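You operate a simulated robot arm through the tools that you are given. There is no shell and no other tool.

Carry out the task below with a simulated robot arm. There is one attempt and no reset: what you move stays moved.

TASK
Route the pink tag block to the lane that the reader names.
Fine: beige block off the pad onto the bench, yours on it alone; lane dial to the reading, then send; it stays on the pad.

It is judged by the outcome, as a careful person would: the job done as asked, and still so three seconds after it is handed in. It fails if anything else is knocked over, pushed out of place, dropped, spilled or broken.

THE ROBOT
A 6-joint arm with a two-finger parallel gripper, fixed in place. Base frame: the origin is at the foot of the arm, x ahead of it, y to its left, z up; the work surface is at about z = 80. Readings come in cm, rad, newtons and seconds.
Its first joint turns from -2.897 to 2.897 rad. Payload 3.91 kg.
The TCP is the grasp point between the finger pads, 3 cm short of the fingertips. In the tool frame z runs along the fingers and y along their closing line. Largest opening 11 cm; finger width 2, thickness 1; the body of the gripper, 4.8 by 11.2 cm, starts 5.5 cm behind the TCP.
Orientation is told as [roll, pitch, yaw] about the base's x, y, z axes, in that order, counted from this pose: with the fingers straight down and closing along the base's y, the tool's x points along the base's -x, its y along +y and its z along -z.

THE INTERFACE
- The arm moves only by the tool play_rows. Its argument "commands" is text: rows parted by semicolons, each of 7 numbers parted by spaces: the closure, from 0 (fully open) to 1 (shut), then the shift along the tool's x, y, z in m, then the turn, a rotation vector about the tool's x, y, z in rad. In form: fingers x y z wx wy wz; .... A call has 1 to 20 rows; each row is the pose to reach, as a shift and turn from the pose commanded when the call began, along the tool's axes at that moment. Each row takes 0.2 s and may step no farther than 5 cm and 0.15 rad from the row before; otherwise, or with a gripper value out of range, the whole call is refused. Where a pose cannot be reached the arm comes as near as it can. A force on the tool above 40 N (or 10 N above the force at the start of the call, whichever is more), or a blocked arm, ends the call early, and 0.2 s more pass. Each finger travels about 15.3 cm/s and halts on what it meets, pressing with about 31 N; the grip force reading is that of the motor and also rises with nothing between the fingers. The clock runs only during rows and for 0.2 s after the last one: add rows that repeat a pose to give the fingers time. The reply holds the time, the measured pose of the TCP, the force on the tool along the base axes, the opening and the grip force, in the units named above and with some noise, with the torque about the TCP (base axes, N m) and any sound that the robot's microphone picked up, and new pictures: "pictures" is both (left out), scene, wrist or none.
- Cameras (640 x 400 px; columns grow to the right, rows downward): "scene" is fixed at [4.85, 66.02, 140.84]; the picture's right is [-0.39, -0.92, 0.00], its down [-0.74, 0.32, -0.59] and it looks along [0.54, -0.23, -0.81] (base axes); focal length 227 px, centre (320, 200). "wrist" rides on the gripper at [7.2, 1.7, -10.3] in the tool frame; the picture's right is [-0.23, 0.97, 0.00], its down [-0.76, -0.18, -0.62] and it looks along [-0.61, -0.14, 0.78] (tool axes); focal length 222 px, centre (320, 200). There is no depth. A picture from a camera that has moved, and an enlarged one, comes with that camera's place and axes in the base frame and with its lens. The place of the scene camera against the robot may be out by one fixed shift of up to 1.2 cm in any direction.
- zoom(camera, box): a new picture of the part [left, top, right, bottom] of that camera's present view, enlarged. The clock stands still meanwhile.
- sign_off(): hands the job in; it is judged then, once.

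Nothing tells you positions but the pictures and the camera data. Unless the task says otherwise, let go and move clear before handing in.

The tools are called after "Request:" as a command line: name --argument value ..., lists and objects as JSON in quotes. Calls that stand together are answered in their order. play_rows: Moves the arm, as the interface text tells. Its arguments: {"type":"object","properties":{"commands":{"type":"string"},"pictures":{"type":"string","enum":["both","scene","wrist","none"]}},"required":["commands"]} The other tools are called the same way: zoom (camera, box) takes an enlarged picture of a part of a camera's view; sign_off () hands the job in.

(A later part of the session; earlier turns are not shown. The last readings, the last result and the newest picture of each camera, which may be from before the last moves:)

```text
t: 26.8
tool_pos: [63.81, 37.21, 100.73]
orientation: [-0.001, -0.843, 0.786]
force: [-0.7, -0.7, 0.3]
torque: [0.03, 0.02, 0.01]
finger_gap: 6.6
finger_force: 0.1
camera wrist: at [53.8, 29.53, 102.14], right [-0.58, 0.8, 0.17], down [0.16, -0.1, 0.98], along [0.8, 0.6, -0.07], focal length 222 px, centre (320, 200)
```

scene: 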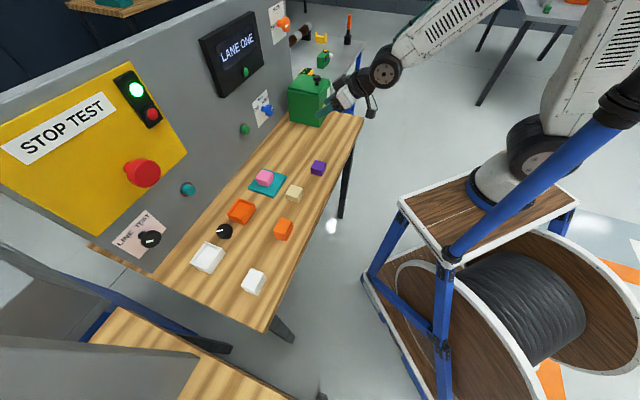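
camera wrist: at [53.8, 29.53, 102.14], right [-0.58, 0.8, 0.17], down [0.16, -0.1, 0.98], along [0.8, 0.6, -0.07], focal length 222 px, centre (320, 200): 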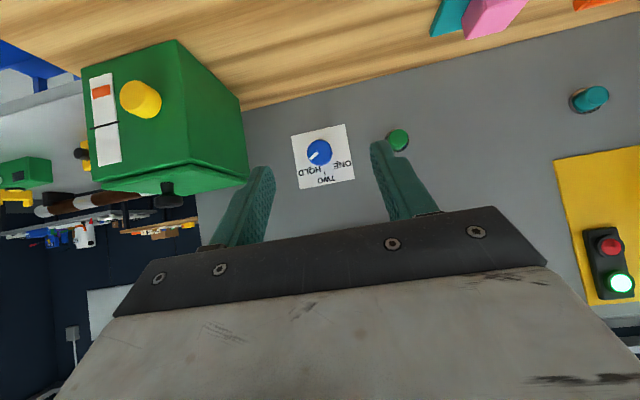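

This is a nearly frontal (upside-down) view of the dial and buttons. I'll zoom in to measure.

Request:
zoom --camera "wrist" --box '[280, 110, 420, 200]'

Request:
zoom --camera "wrist" --box '[370, 70, 640, 240]'

Request:
zoom --camera "scene" --box '[230, 80, 290, 140]'

```text
4.44 times, centred on (350, 155) of wrist
camera zoom: at [53.8, 29.53, 102.14], right [-0.58, 0.8, 0.17], down [0.16, -0.1, 0.98], along [0.8, 0.6, -0.07], focal length 987 px, centre (187, 400)
```

zoom: 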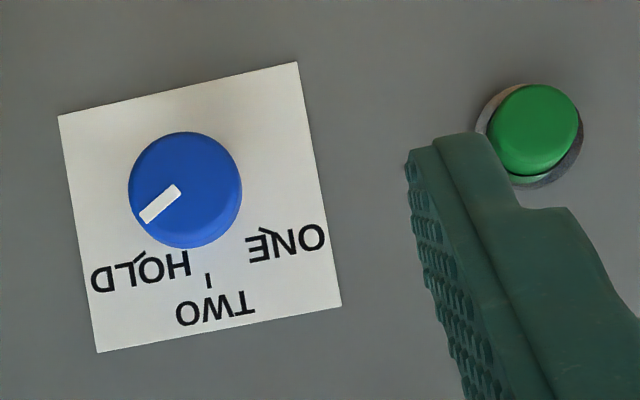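

```text
2.35 times, centred on (505, 155) of wrist
camera zoom: at [53.8, 29.53, 102.14], right [-0.58, 0.8, 0.17], down [0.16, -0.1, 0.98], along [0.8, 0.6, -0.07], focal length 523 px, centre (-115, 306)
```

zoom: 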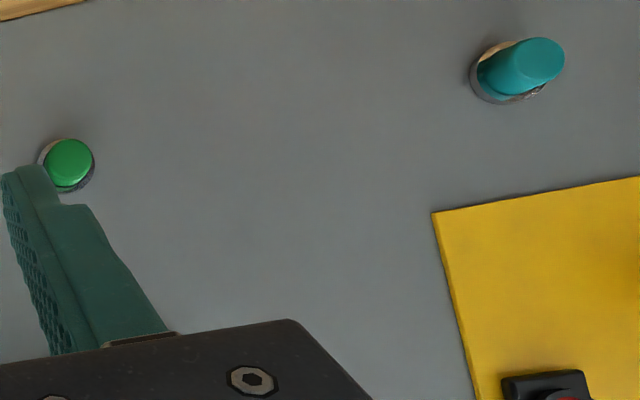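

```text
6.67 times, centred on (260, 110) of scene
camera zoom: at [4.85, 66.02, 140.84], right [-0.39, -0.92, 0.0], down [-0.74, 0.32, -0.59], along [0.54, -0.23, -0.81], focal length 1512 px, centre (720, 800)
```

zoom: 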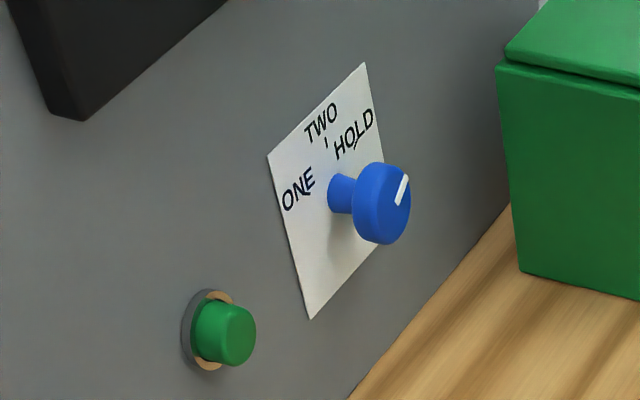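

Triangulating from both cameras: panel plane at n≈99.2, dial axis at s≈-21.1, z≈91.6, knob head about 4.3 cm across with its face at n≈95.5; pointer ≈+62° (HOLD), ONE at ≈-60°. I'll finish pitching the tool to horizontal, lined up with the dial.

Request:
play_rows --commands "0.4 0.002 -0.005 0.01 0 -0.146 0; 0.4 0.004 -0.01 0.02 0 -0.292 0; 0.4 0.006 -0.015 0.03 0 -0.438 0; 0.4 0.008 -0.02 0.04 0 -0.584 0; 0.4 0.0098 -0.023 0.049 0 -0.728 0; 0.4 0.0098 -0.023 0.049 0 -0.728 0"

```text
t: 28.2
tool_pos: [67.43, 37.76, 96.75]
orientation: [0.473, -1.57, 0.312]
force: [-0.1, -0.6, -0.5]
torque: [-0.01, -0.06, 0.03]
finger_gap: 6.6
finger_force: 0.0
camera wrist: at [58.95, 31.58, 89.36], right [-0.69, 0.69, 0.23], down [-0.31, -0.57, 0.76], along [0.65, 0.45, 0.61], focal length 222 px, centre (320, 200)
```

scene: 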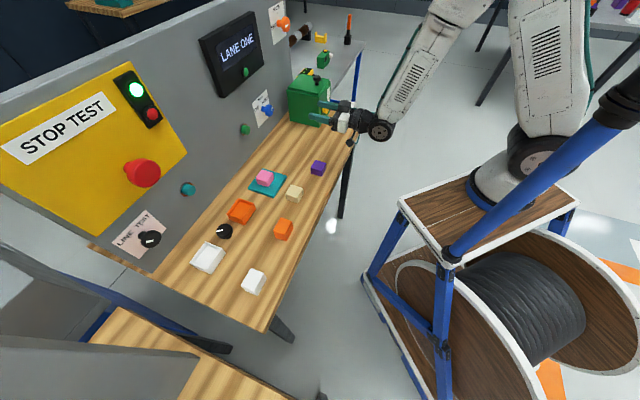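
wrist: 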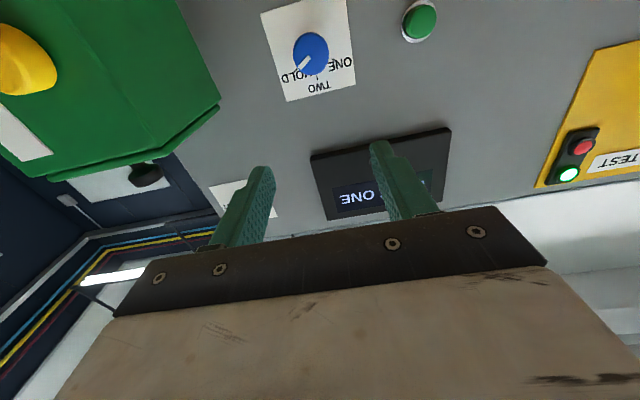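

Tool is horizontal and facing the panel. I'll check the dial position from this second viewpoint.

Request:
zoom --camera "wrist" --box '[240, 0, 400, 110]'

Request:
zoom --camera "scene" --box '[230, 60, 390, 160]'

```text
3.64 times, centred on (320, 55) of wrist
camera zoom: at [58.95, 31.58, 89.36], right [-0.69, 0.69, 0.23], down [-0.31, -0.57, 0.76], along [0.65, 0.45, 0.61], focal length 808 px, centre (320, 727)
```

zoom: 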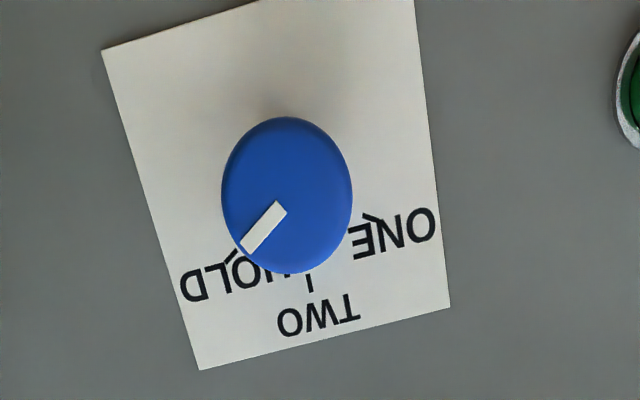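

```text
4.00 times, centred on (310, 110) of scene
camera zoom: at [4.85, 66.02, 140.84], right [-0.39, -0.92, 0.0], down [-0.74, 0.32, -0.59], along [0.54, -0.23, -0.81], focal length 908 px, centre (360, 560)
```

zoom: 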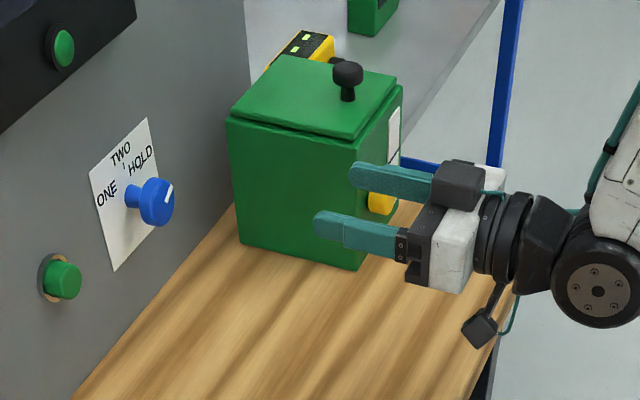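

Both views agree: dial at s≈-21.0, z≈91.9. I'll pre-roll the gripper about +150° (swinging the camera up the left side, away from the green box), so the later 120° counter-clockwise turn stays clear of the bench.

Request:
play_rows --commands "0.4 0 0 0 0 0 0.145; 0.4 0 0 0 0 0 0.29; 0.4 0 0 0 0 0 0.435; 0.4 0 0 0 0 0 0.58; 0.4 0 0 0 0 0 0.725; 0.4 0 0 0 0 0 0.87; 0.4 0 0 0 0 0 1.015; 0.4 0 0 0 0 0 1.16; 0.4 0 0 0 0 0 1.305; 0.4 0 0 0 0 0 1.45; 0.4 0 0 0 0 0 1.595; 0.4 0 0 0 0 0 1.74; 0.4 0 0 0 0 0 1.885; 0.4 0 0 0 0 0 2.03; 0.4 0 0 0 0 0 2.175; 0.4 0 0 0 0 0 2.32; 0.4 0 0 0 0 0 2.465; 0.4 0 0 0 0 0 2.61; 0.4 0 0 0 0 0 2.61"

```text
t: 32.2
tool_pos: [67.53, 37.77, 96.66]
orientation: [1.566, 1.041, -0.787]
force: [-0.4, -0.5, 0.8]
torque: [0.01, 0.02, 0.0]
finger_gap: 6.59
finger_force: 0.0
camera wrist: at [58.67, 31.97, 103.76], right [0.68, -0.67, 0.3], down [-0.28, -0.61, -0.75], along [0.68, 0.42, -0.6], focal length 222 px, centre (320, 200)
```

scene: 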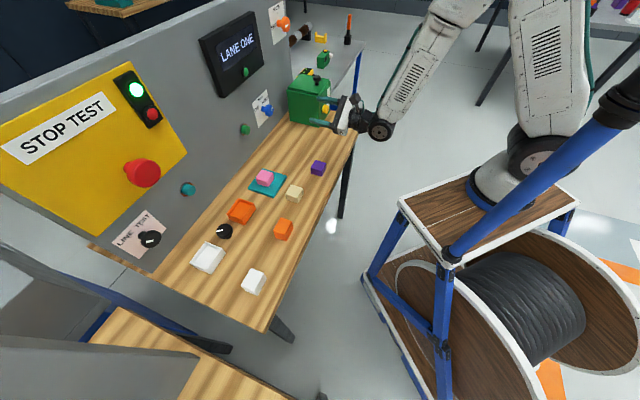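
wrist: 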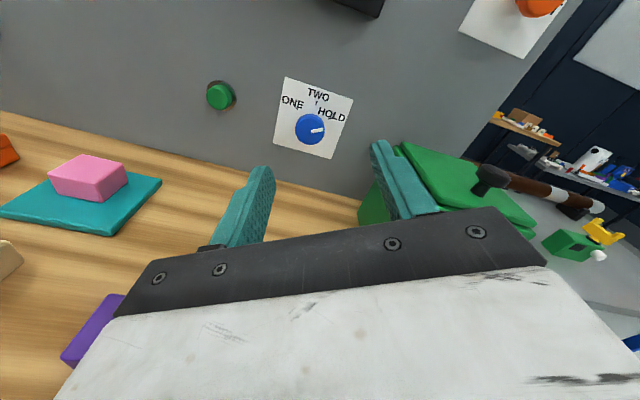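

The roll succeeded and the view is upright. Measuring the dial again from this angle.

Request:
zoom --camera "wrist" --box '[190, 70, 370, 175]'

```text
3.56 times, centred on (280, 122) of wrist
camera zoom: at [58.67, 31.97, 103.76], right [0.68, -0.67, 0.3], down [-0.28, -0.61, -0.75], along [0.68, 0.42, -0.6], focal length 790 px, centre (462, 476)
```

zoom: 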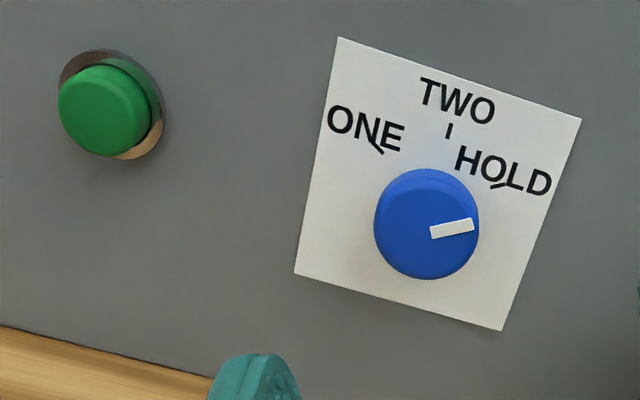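

Dial estimate: s≈-21.05, z≈91.75. Approaching to a standoff with fingertips about 4 cm short of the knob face.

Request:
play_rows --commands "0.4 -0.0143 -0.0083 0.02 0 0 0; 0.4 -0.0286 -0.0165 0.05 0 0 0; 0.4 -0.0428 -0.0248 0.08 0 0 0; 0.4 -0.0428 -0.0248 0.11 0 0 0; 0.4 -0.0428 -0.0248 0.136 0 0 0; 0.4 -0.0428 -0.0248 0.136 0 0 0"

Request:
zoom --camera "wrist" --box '[230, 60, 410, 220]'

Request:
zoom --camera "scene" --box '[230, 60, 390, 160]'

```text
t: 33.6
tool_pos: [77.1, 47.23, 91.74]
orientation: [1.566, 1.041, -0.791]
force: [-0.2, 0.4, 0.5]
torque: [-0.01, 0.02, -0.01]
finger_gap: 6.6
finger_force: 0.2
camera wrist: at [68.3, 41.54, 98.71], right [0.68, -0.67, 0.3], down [-0.28, -0.61, -0.75], along [0.68, 0.42, -0.6], focal length 222 px, centre (320, 200)
```

scene: 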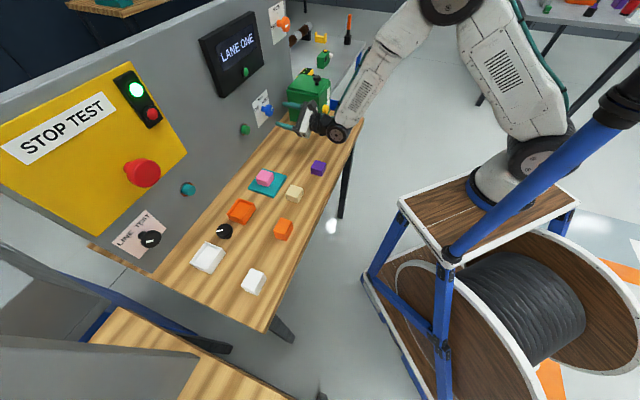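
wrist: 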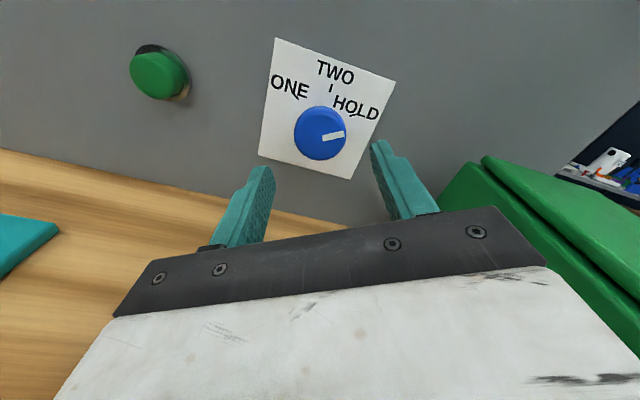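

```text
2.50 times, centred on (320, 140) of wrist
camera zoom: at [68.3, 41.54, 98.71], right [0.68, -0.67, 0.3], down [-0.28, -0.61, -0.75], along [0.68, 0.42, -0.6], focal length 555 px, centre (320, 350)
```

zoom: 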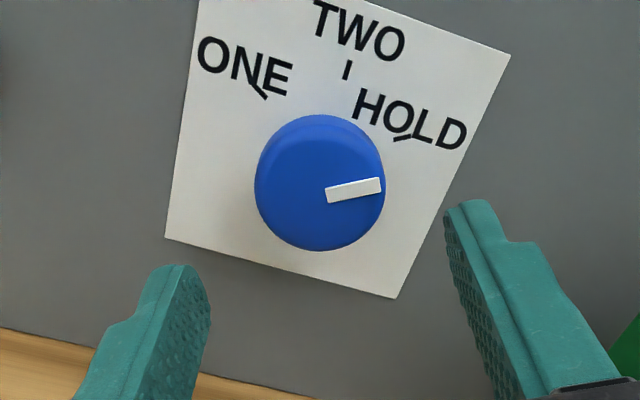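

```text
4.00 times, centred on (310, 110) of scene
camera zoom: at [4.85, 66.02, 140.84], right [-0.39, -0.92, 0.0], down [-0.74, 0.32, -0.59], along [0.54, -0.23, -0.81], focal length 908 px, centre (360, 560)
```

zoom: 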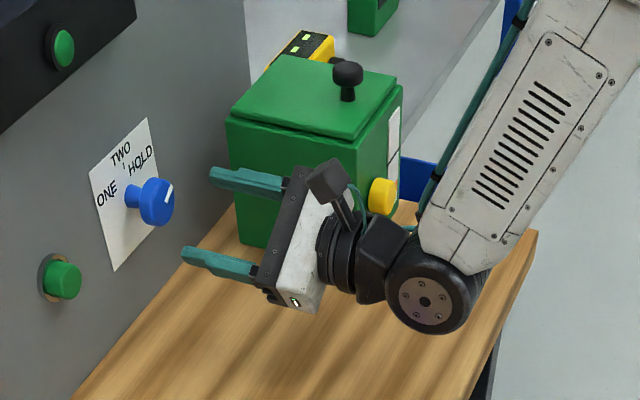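

Alignment is within about 2 mm of the dial axis. I'll advance 6.8 cm so the fingers straddle the knob head without touching the panel, then close.

Request:
play_rows --commands "0.4 -0.0012 0.001 0.025 0 0 0; 0.4 -0.0012 0.001 0.05 0 0 0; 0.4 -0.0012 0.001 0.068 0 0 0; 0.4 -0.0012 0.001 0.068 0 0 0"

Request:
zoom --camera "wrist" --box '[230, 60, 410, 220]'

Request:
zoom --camera "scene" --box '[230, 60, 390, 160]'

```text
t: 34.6
tool_pos: [82.07, 52.03, 91.6]
orientation: [1.565, 1.041, -0.789]
force: [0.2, -0.1, -0.4]
torque: [0.0, 0.03, 0.0]
finger_gap: 6.57
finger_force: 0.2
camera wrist: at [73.25, 46.31, 98.71], right [0.68, -0.67, 0.3], down [-0.28, -0.61, -0.74], along [0.68, 0.42, -0.6], focal length 222 px, centre (320, 200)
```

scene: 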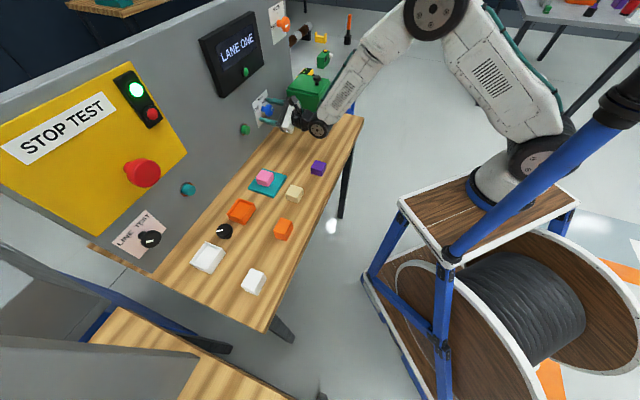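
wrist: 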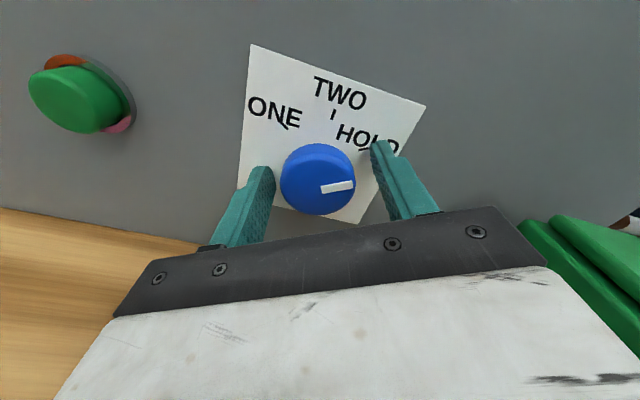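

```text
2.50 times, centred on (320, 140) of wrist
camera zoom: at [73.25, 46.31, 98.71], right [0.68, -0.67, 0.3], down [-0.28, -0.61, -0.74], along [0.68, 0.42, -0.6], focal length 555 px, centre (320, 350)
```

zoom: 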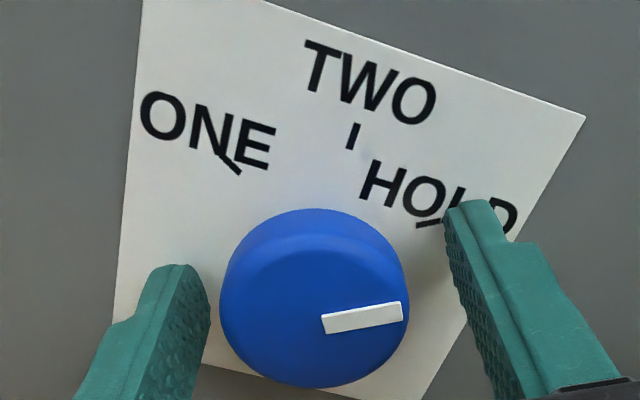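

```text
4.00 times, centred on (310, 110) of scene
camera zoom: at [4.85, 66.02, 140.84], right [-0.39, -0.92, 0.0], down [-0.74, 0.32, -0.59], along [0.54, -0.23, -0.81], focal length 908 px, centre (360, 560)
```

zoom: 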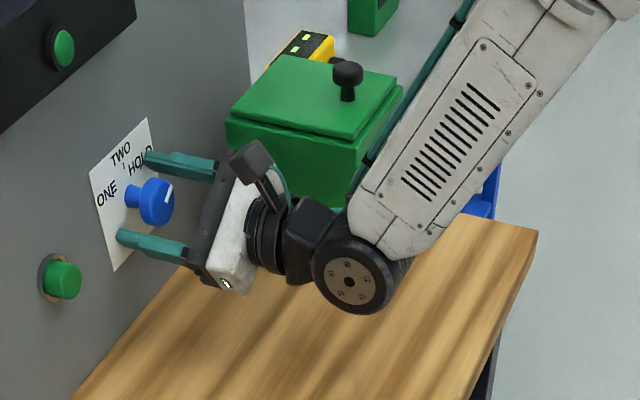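

The knob head is between the fingers. Closing on it now.

Request:
play_rows --commands "0.6 0 0 0 0 0 0; 0.75 0 0 0 0 0 0; 0.75 0 0 0 0 0 0; 0.75 0 0 0 0 0 0"

Request:
zoom --camera "wrist" --box '[230, 60, 410, 220]'

```text
t: 35.6
tool_pos: [82.04, 52.05, 91.66]
orientation: [1.565, 1.039, -0.788]
force: [-1.2, 2.6, -1.5]
torque: [0.09, -0.09, -0.21]
finger_gap: 4.14
finger_force: 45.1
camera wrist: at [73.22, 46.32, 98.7], right [0.68, -0.67, 0.3], down [-0.28, -0.61, -0.74], along [0.68, 0.42, -0.6], focal length 222 px, centre (320, 200)
```

scene: 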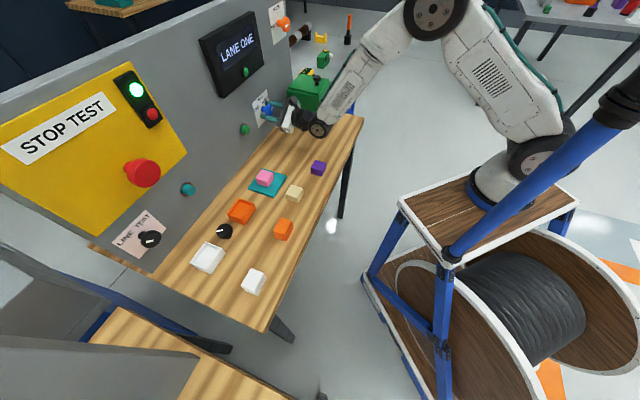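
wrist: 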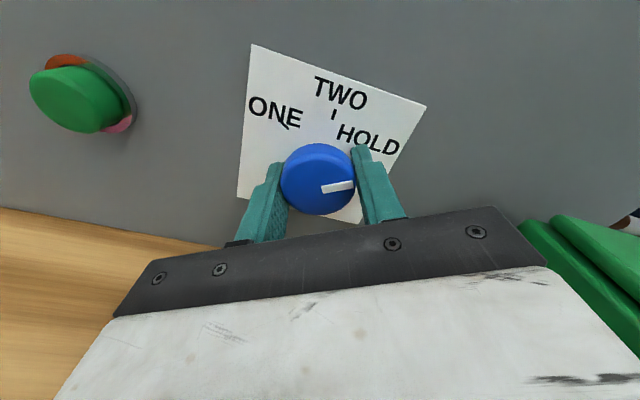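

```text
2.50 times, centred on (320, 140) of wrist
camera zoom: at [73.22, 46.32, 98.7], right [0.68, -0.67, 0.3], down [-0.28, -0.61, -0.74], along [0.68, 0.42, -0.6], focal length 555 px, centre (320, 350)
```

zoom: 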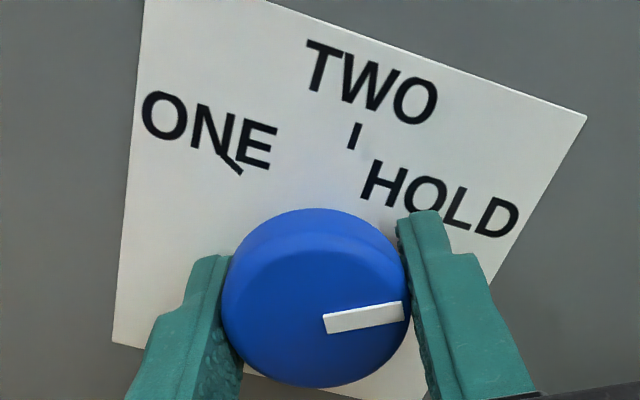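

Gripped (gap 4.14, low side force). Turning counter-clockwise about the dial axis, first by 60° and checking.

Request:
play_rows --commands "0.75 0 0 0 0 0 -0.13; 0.75 0 0 0 0 0 -0.26; 0.75 0 0 0 0 0 -0.39; 0.75 0 0 0 0 0 -0.52; 0.75 0 0 0 0 0 -0.65; 0.75 0 0 0 0 0 -0.78; 0.75 0 0 0 0 0 -0.91; 0.75 0 0 0 0 0 -1.04; 0.75 0 0 0 0 0 -1.04"

Request:
zoom --camera "wrist" --box '[230, 60, 410, 220]'

Request:
zoom --camera "scene" --box '[230, 60, 390, 160]'

```text
t: 37.6
tool_pos: [82.15, 52.01, 91.99]
orientation: [1.574, -0.003, -0.787]
force: [9.3, -7.1, 24.7]
torque: [-0.09, 0.18, -0.45]
finger_gap: 4.18
finger_force: 44.7
camera wrist: at [69.78, 49.75, 93.56], right [0.16, -0.16, 0.97], down [0.1, -0.98, -0.18], along [0.98, 0.12, -0.14], focal length 222 px, centre (320, 200)
```

scene: 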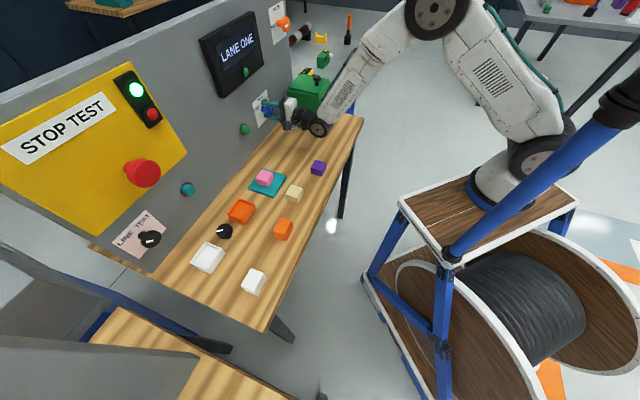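
wrist: 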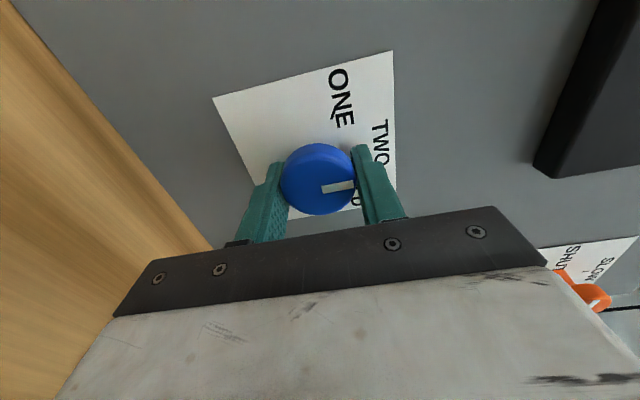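

```text
2.50 times, centred on (320, 140) of wrist
camera zoom: at [69.78, 49.75, 93.56], right [0.16, -0.16, 0.97], down [0.1, -0.98, -0.18], along [0.98, 0.12, -0.14], focal length 555 px, centre (320, 350)
```

zoom: 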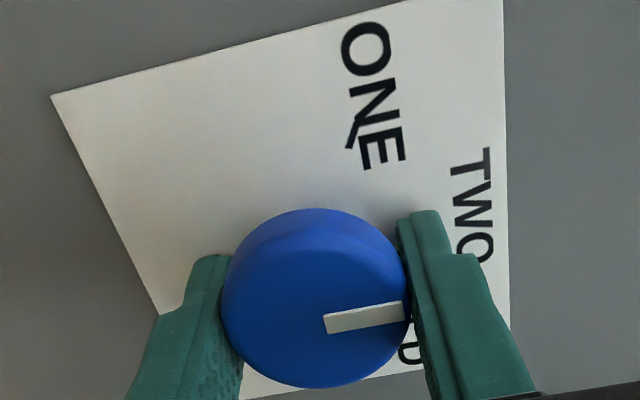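

```text
4.00 times, centred on (310, 110) of scene
camera zoom: at [4.85, 66.02, 140.84], right [-0.39, -0.92, 0.0], down [-0.74, 0.32, -0.59], along [0.54, -0.23, -0.81], focal length 908 px, centre (360, 560)
```

zoom: 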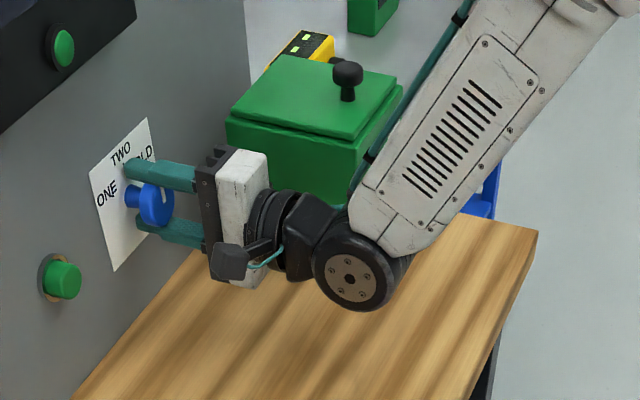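

The dial turns with the gripper and the pointer is now at TWO. There's about 25 N of upward side-load because the axis is ~3 mm higher than I commanded, so I'll shift up slightly and continue the remaining 60° to ONE.

Request:
play_rows --commands "0.75 -0.0015 0.0035 0 0 0 0; 0.75 -0.0015 0.0035 0 0 0 -0.13; 0.75 -0.0015 0.0035 0 0 0 -0.26; 0.75 -0.0015 0.0035 0 0 0 -0.39; 0.75 -0.0015 0.0035 0 0 0 -0.52; 0.75 -0.0015 0.0035 0 0 0 -0.65; 0.75 -0.0015 0.0035 0 0 0 -0.78; 0.75 -0.0015 0.0035 0 0 0 -0.91; 0.75 -0.0015 0.0035 0 0 0 -1.055; 0.75 -0.0015 0.0035 0 0 0 -1.055"

Request:
zoom --camera "wrist" --box '[230, 60, 410, 220]'

Request:
zoom --camera "scene" --box '[230, 60, 390, 160]'

```text
t: 39.8
tool_pos: [81.97, 52.01, 92.25]
orientation: [1.574, -1.057, -0.784]
force: [-12.3, 4.5, 6.0]
torque: [0.52, 0.37, 0.39]
finger_gap: 4.17
finger_force: 45.0
stopped in row 10: the force on the tool passed its limit at 40 N (the readings are from after the stop); the commanded pose is now the measured one
camera wrist: at [71.21, 48.27, 86.7], right [-0.53, 0.52, 0.68], down [-0.06, -0.82, 0.57], along [0.85, 0.26, 0.46], focal length 222 px, centre (320, 200)
```

scene: 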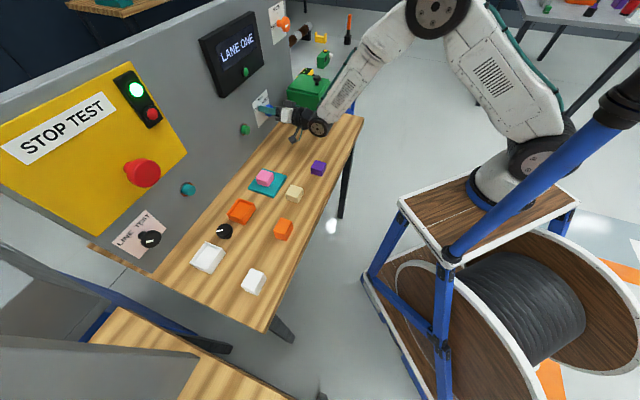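
wrist: 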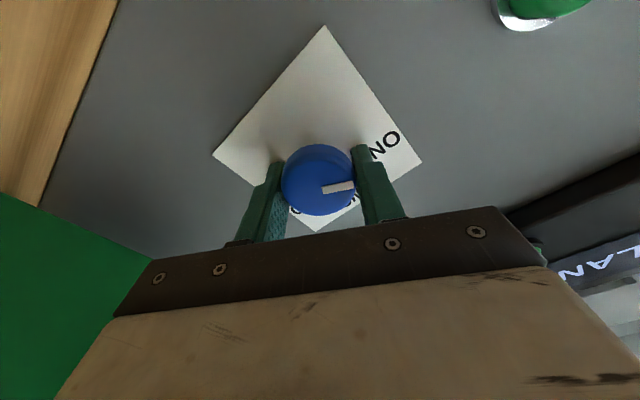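

```text
2.50 times, centred on (320, 140) of wrist
camera zoom: at [71.21, 48.27, 86.7], right [-0.53, 0.52, 0.68], down [-0.06, -0.82, 0.57], along [0.85, 0.26, 0.46], focal length 555 px, centre (320, 350)
```

zoom: 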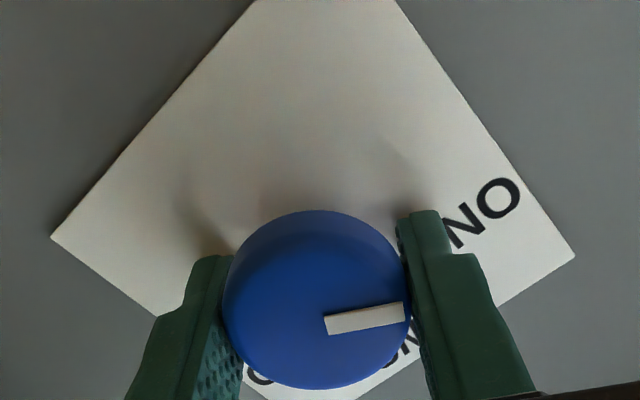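

```text
4.00 times, centred on (310, 110) of scene
camera zoom: at [4.85, 66.02, 140.84], right [-0.39, -0.92, 0.0], down [-0.74, 0.32, -0.59], along [0.54, -0.23, -0.81], focal length 908 px, centre (360, 560)
```

zoom: 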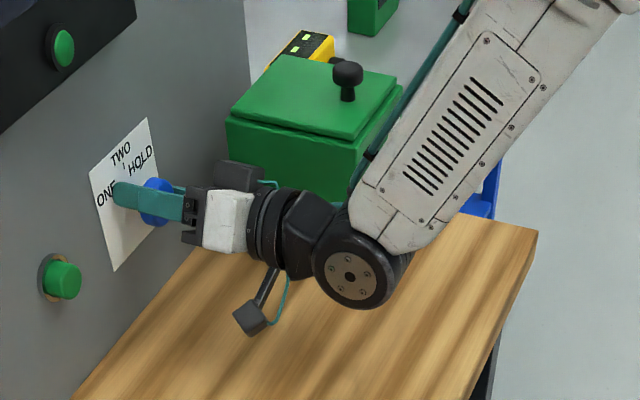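

The gripper has turned the full 120° and the pointer moved with it (the final force is likely a stop at ONE). I'll release, back straight off the knob, and check the dial.

Request:
play_rows --commands "0.5 0 0 0 0 0 0; 0.4 0 0 0 0 0 0; 0.4 0 0 0 0 0 0; 0.4 0 0 -0.03 0 0 0; 0.4 0 0 -0.07 0 0 0; 0.4 0 0 -0.11 0 0 0; 0.4 0 0 -0.15 0 0 0; 0.4 0 0 -0.15 0 0 0"

Request:
zoom --camera "wrist" --box '[230, 30, 410, 190]'

Request:
zoom --camera "scene" --box '[230, 80, 290, 140]'

```text
t: 41.6
tool_pos: [71.44, 41.4, 92.16]
orientation: [1.573, -1.059, -0.785]
force: [0.0, -0.1, 0.7]
torque: [0.01, 0.01, 0.0]
finger_gap: 6.59
finger_force: 0.2
camera wrist: at [60.68, 37.51, 86.6], right [-0.52, 0.52, 0.68], down [-0.07, -0.82, 0.57], along [0.85, 0.26, 0.46], focal length 222 px, centre (320, 200)
```

scene: 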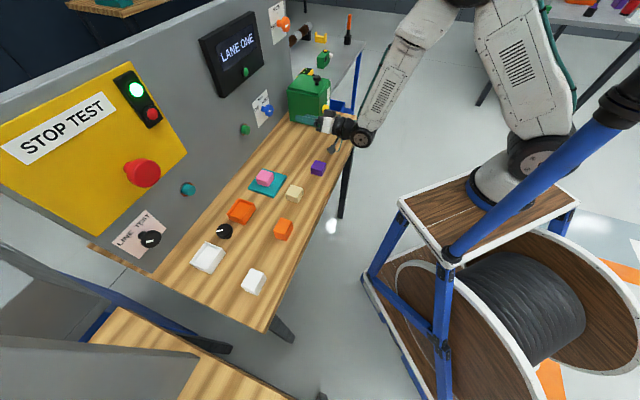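
wrist: 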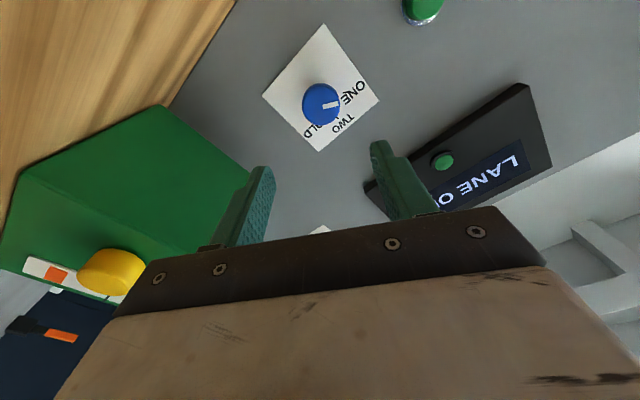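

```text
2.50 times, centred on (320, 110) of wrist
camera zoom: at [60.68, 37.51, 86.6], right [-0.52, 0.52, 0.68], down [-0.07, -0.82, 0.57], along [0.85, 0.26, 0.46], focal length 555 px, centre (320, 425)
```

zoom: 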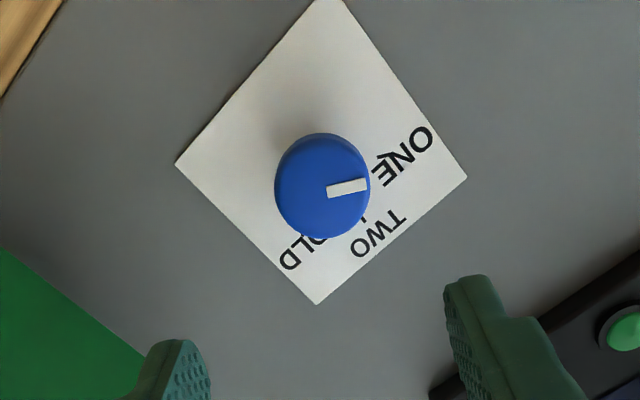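

```text
6.67 times, centred on (260, 110) of scene
camera zoom: at [4.85, 66.02, 140.84], right [-0.39, -0.92, 0.0], down [-0.74, 0.32, -0.59], along [0.54, -0.23, -0.81], focal length 1512 px, centre (720, 800)
```

zoom: 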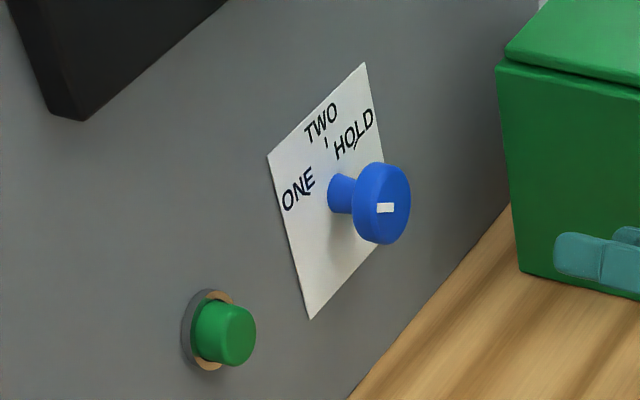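

Request:
zoom --camera "wrist" --box '[290, 70, 370, 140]'

Request:
zoom --camera "scene" --box '[250, 85, 280, 120]'

```text
5.71 times, centred on (330, 105) of wrist
camera zoom: at [60.68, 37.51, 86.6], right [-0.52, 0.52, 0.68], down [-0.07, -0.82, 0.57], along [0.85, 0.26, 0.46], focal length 1269 px, centre (263, 743)
```

zoom: 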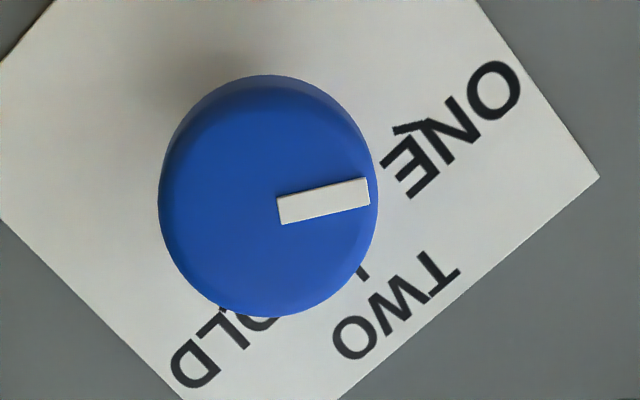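

```text
11.43 times, centred on (265, 102) of scene
camera zoom: at [4.85, 66.02, 140.84], right [-0.39, -0.92, 0.0], down [-0.74, 0.32, -0.59], along [0.54, -0.23, -0.81], focal length 2593 px, centre (949, 1314)
```

zoom: 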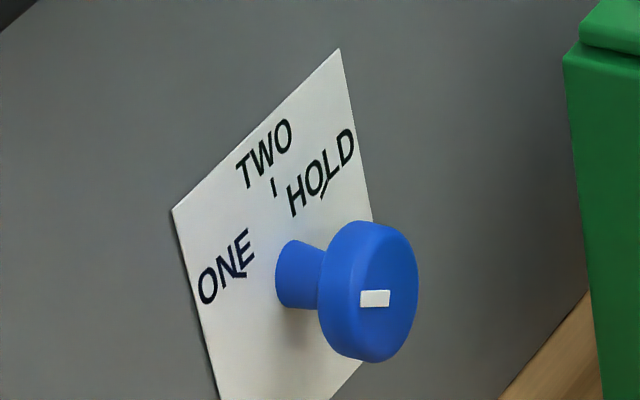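

The pointer is parallel to the ONE tick, so the lane dial is set. The green button (s≈-7.75, z≈91.7, face n≈97.3) mirrors the dial under the display, so I take it as the send button. I'll raise, roll the camera back up out of the way of the pad, close the fingers and move in front of the button.

Request:
play_rows --commands "0.4 -0.0218 0.0123 -0.01 0 0 0; 0.4 -0.0436 0.0245 -0.02 0 0 0; 0.5 -0.0388 0.0329 -0.02 0 0 0.149; 0.6 -0.034 0.0413 -0.02 0 0 0.298; 0.7 -0.0292 0.0497 -0.02 0 0 0.447; 0.8 -0.0244 0.0581 -0.02 0 0 0.596; 0.9 -0.0196 0.0665 -0.02 0 0 0.745; 1 -0.0148 0.0749 -0.02 0 0 0.894; 1 -0.01 0.0833 -0.02 0 0 1.043; 1 -0.0052 0.0917 -0.02 0 0 1.192; 1 -0.0004 0.1001 -0.02 0 0 1.341; 1 0.0044 0.1085 -0.02 0 0 1.49; 1 0.0092 0.1169 -0.02 0 0 1.639; 1 0.014 0.1253 -0.02 0 0 1.788; 1 0.0188 0.1337 -0.02 0 0 1.937; 1 0.0226 0.1422 -0.02 0 0 2.086; 1 0.0226 0.1422 -0.02 0 0 2.086"

Request:
zoom --camera "scene" --box '[200, 40, 380, 160]'

```text
t: 45.2
tool_pos: [60.54, 49.3, 97.17]
orientation: [1.573, 1.031, -0.781]
force: [0.4, -0.5, 0.6]
torque: [0.01, 0.0, -0.01]
finger_gap: 0.0
finger_force: 31.3
camera wrist: at [51.68, 43.63, 104.18], right [0.67, -0.67, 0.31], down [-0.27, -0.61, -0.75], along [0.69, 0.42, -0.59], focal length 222 px, centre (320, 200)
```

scene: 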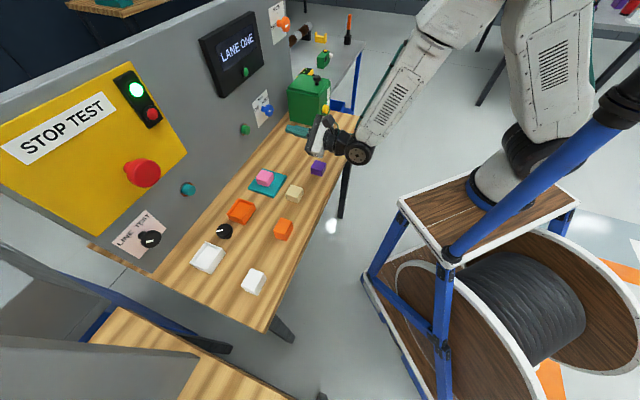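
wrist: 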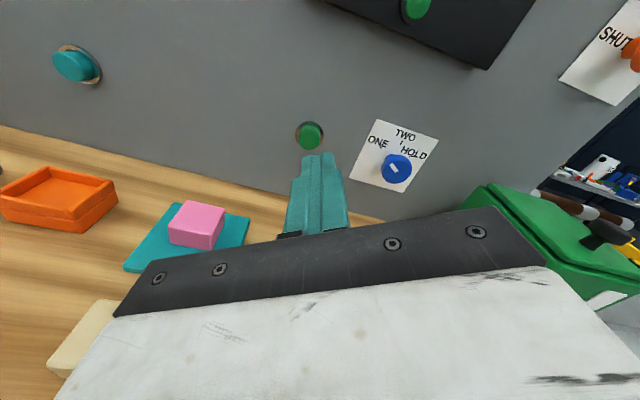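

```text
3.33 times, centred on (290, 100) of scene
camera zoom: at [4.85, 66.02, 140.84], right [-0.39, -0.92, 0.0], down [-0.74, 0.32, -0.59], along [0.54, -0.23, -0.81], focal length 756 px, centre (420, 533)
```

zoom: 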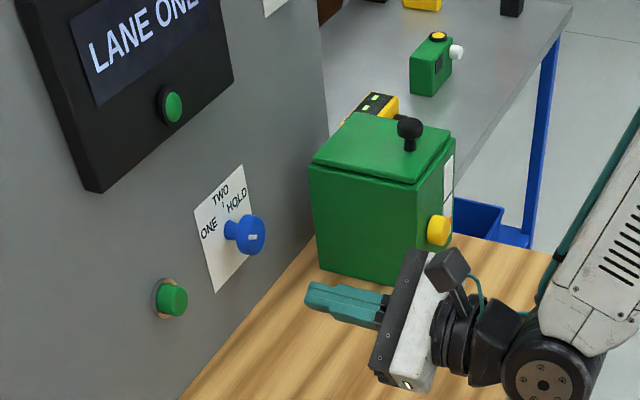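

Everything on the bench is in place. I'll measure the green button from here.

Request:
zoom --camera "wrist" --box '[270, 100, 450, 200]'

```text
3.56 times, centred on (360, 150) of wrist
camera zoom: at [51.68, 43.63, 104.18], right [0.67, -0.67, 0.31], down [-0.27, -0.61, -0.75], along [0.69, 0.42, -0.59], focal length 790 px, centre (178, 378)
```

zoom: 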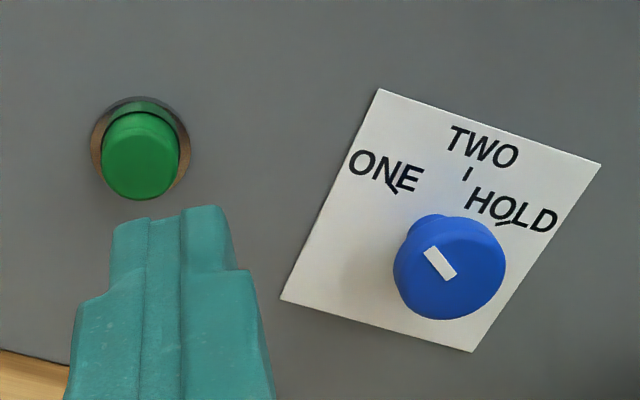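

Request:
zoom --camera "wrist" --box '[345, 115, 445, 200]'

Request:
zoom --camera "wrist" --box '[285, 110, 345, 170]'

```text
4.71 times, centred on (395, 158) of wrist
camera zoom: at [51.68, 43.63, 104.18], right [0.67, -0.67, 0.31], down [-0.27, -0.61, -0.75], along [0.69, 0.42, -0.59], focal length 1045 px, centre (-33, 400)
```

zoom: 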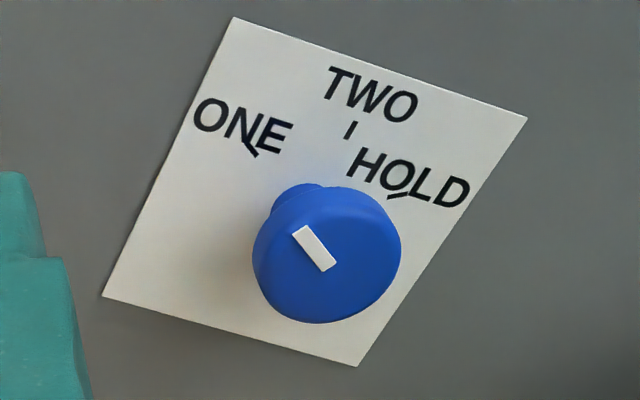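

```text
6.67 times, centred on (315, 140) of wrist
camera zoom: at [51.68, 43.63, 104.18], right [0.67, -0.67, 0.31], down [-0.27, -0.61, -0.75], along [0.69, 0.42, -0.59], focal length 1481 px, centre (353, 600)
```

zoom: 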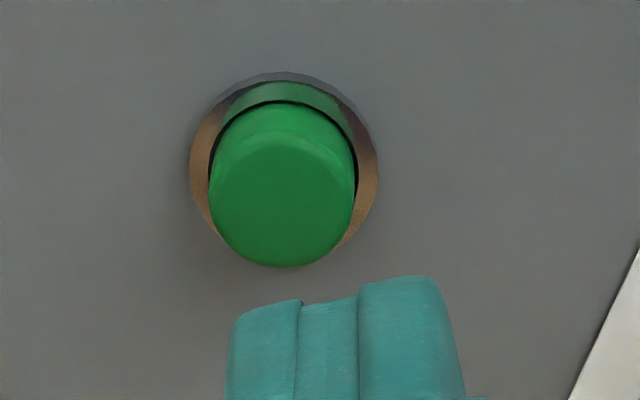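

Dial confirmed on ONE (pointer ≈-60 to -62°, tick ≈-60°). Approaching the green button to a standoff, with a slight downward tilt so the wrist stays well above the blocks.

Request:
play_rows --commands "1 -0.0095 -0.0051 0.022 0.0155 -0.026 0; 1 -0.019 -0.0102 0.047 0.031 -0.052 0; 1 -0.0285 -0.0153 0.072 0.0465 -0.078 0; 1 -0.038 -0.0205 0.098 0.062 -0.103 0; 1 -0.0473 -0.0256 0.123 0.062 -0.103 0; 1 -0.0473 -0.0256 0.123 0.062 -0.103 0"

Request:
zoom --camera "wrist" --box '[240, 80, 400, 200]'

Request:
zoom --camera "scene" --box '[200, 80, 380, 200]'

```text
t: 46.6
tool_pos: [69.38, 57.96, 91.8]
orientation: [1.345, 1.018, -0.977]
force: [0.0, 0.2, -0.1]
torque: [0.01, 0.0, 0.0]
finger_gap: 0.03
finger_force: 30.9
camera wrist: at [61.16, 52.9, 99.91], right [0.7, -0.65, 0.31], down [-0.33, -0.67, -0.66], along [0.63, 0.37, -0.68], focal length 222 px, centre (320, 200)
```

scene: 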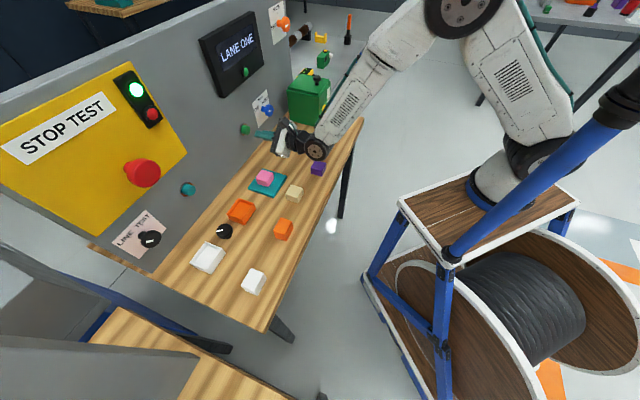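
wrist: 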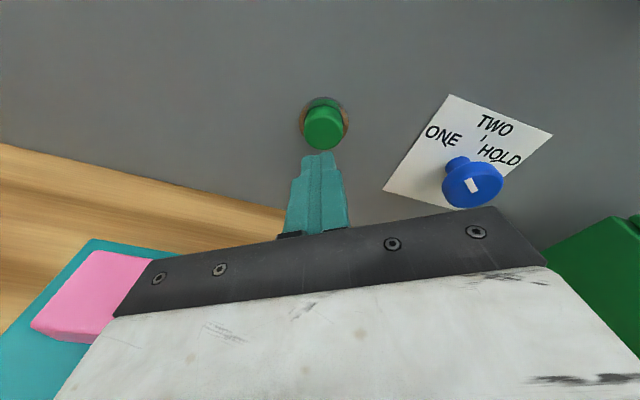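

```text
3.33 times, centred on (320, 140) of wrist
camera zoom: at [61.16, 52.9, 99.91], right [0.7, -0.65, 0.31], down [-0.33, -0.67, -0.66], along [0.63, 0.37, -0.68], focal length 740 px, centre (320, 400)
```

zoom: 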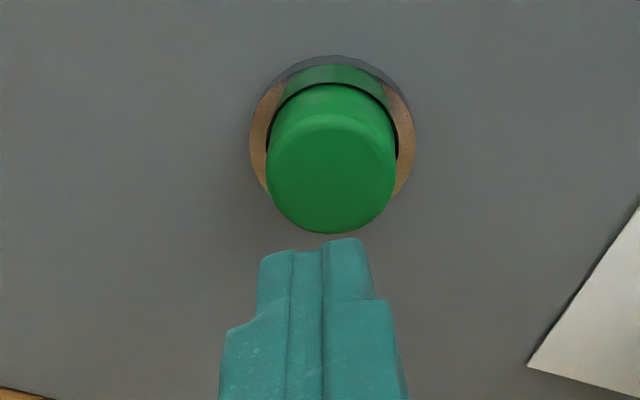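

```text
3.33 times, centred on (290, 140) of scene
camera zoom: at [4.85, 66.02, 140.84], right [-0.39, -0.92, 0.0], down [-0.74, 0.32, -0.59], along [0.54, -0.23, -0.81], focal length 756 px, centre (420, 400)
```

zoom: 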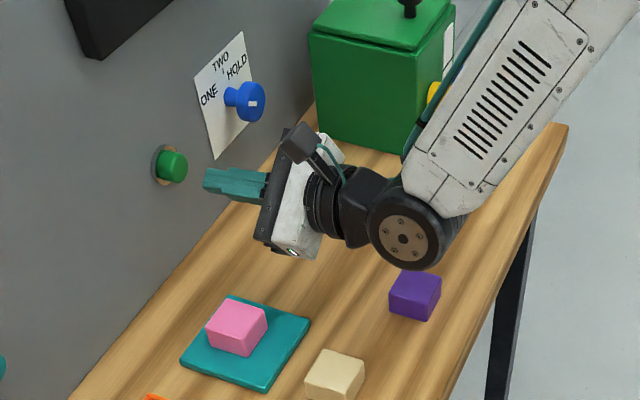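

The finger tip is lined up with the button (s≈-8.1, z≈91.3). I'll close in slowly along the panel normal until contact.

Request:
play_rows --commands "1 0.0021 0.0012 0.0199 0 0 0; 1 0.0036 0.0022 0.0347 0 0 0; 1 0.0041 0.0025 0.0397 0 0 0; 1 0.0043 0.0026 0.0417 0 0 0; 1 0.0043 0.0026 0.0417 0 0 0"

Request:
zoom --camera "wrist" --box '[240, 80, 400, 200]'

Request:
zoom --camera "scene" --box '[225, 100, 305, 160]'

```text
t: 47.4
tool_pos: [72.02, 60.46, 91.81]
orientation: [1.341, 1.017, -0.978]
force: [-24.0, -27.1, 10.2]
torque: [0.44, -0.36, 0.0]
finger_gap: 0.0
finger_force: 31.2
heard: click
stopped in row 4: the force on the tool passed its limit at 46 N (the readings are from after the stop); the commanded pose is now the measured one
camera wrist: at [63.7, 55.46, 99.97], right [0.7, -0.64, 0.31], down [-0.33, -0.67, -0.66], along [0.63, 0.37, -0.68], focal length 222 px, centre (320, 200)
```

scene: 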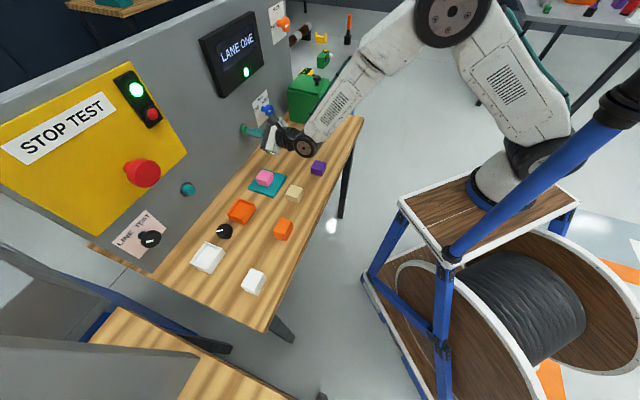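
wrist: 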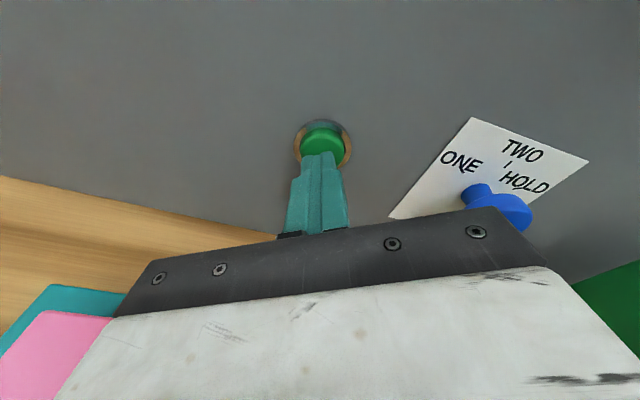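

```text
3.33 times, centred on (320, 140) of wrist
camera zoom: at [63.7, 55.46, 99.97], right [0.7, -0.64, 0.31], down [-0.33, -0.67, -0.66], along [0.63, 0.37, -0.68], focal length 740 px, centre (320, 400)
```

zoom: 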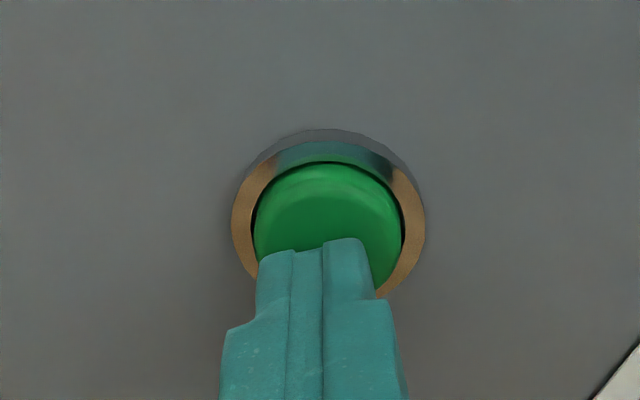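

```text
6.67 times, centred on (265, 130) of scene
camera zoom: at [4.85, 66.02, 140.84], right [-0.39, -0.92, 0.0], down [-0.74, 0.32, -0.59], along [0.54, -0.23, -0.81], focal length 1512 px, centre (687, 667)
```

zoom: 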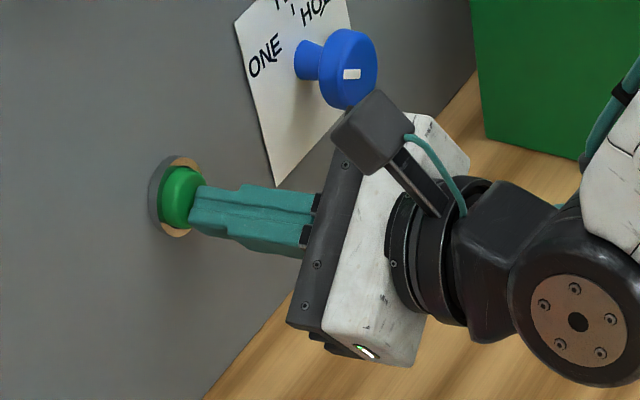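

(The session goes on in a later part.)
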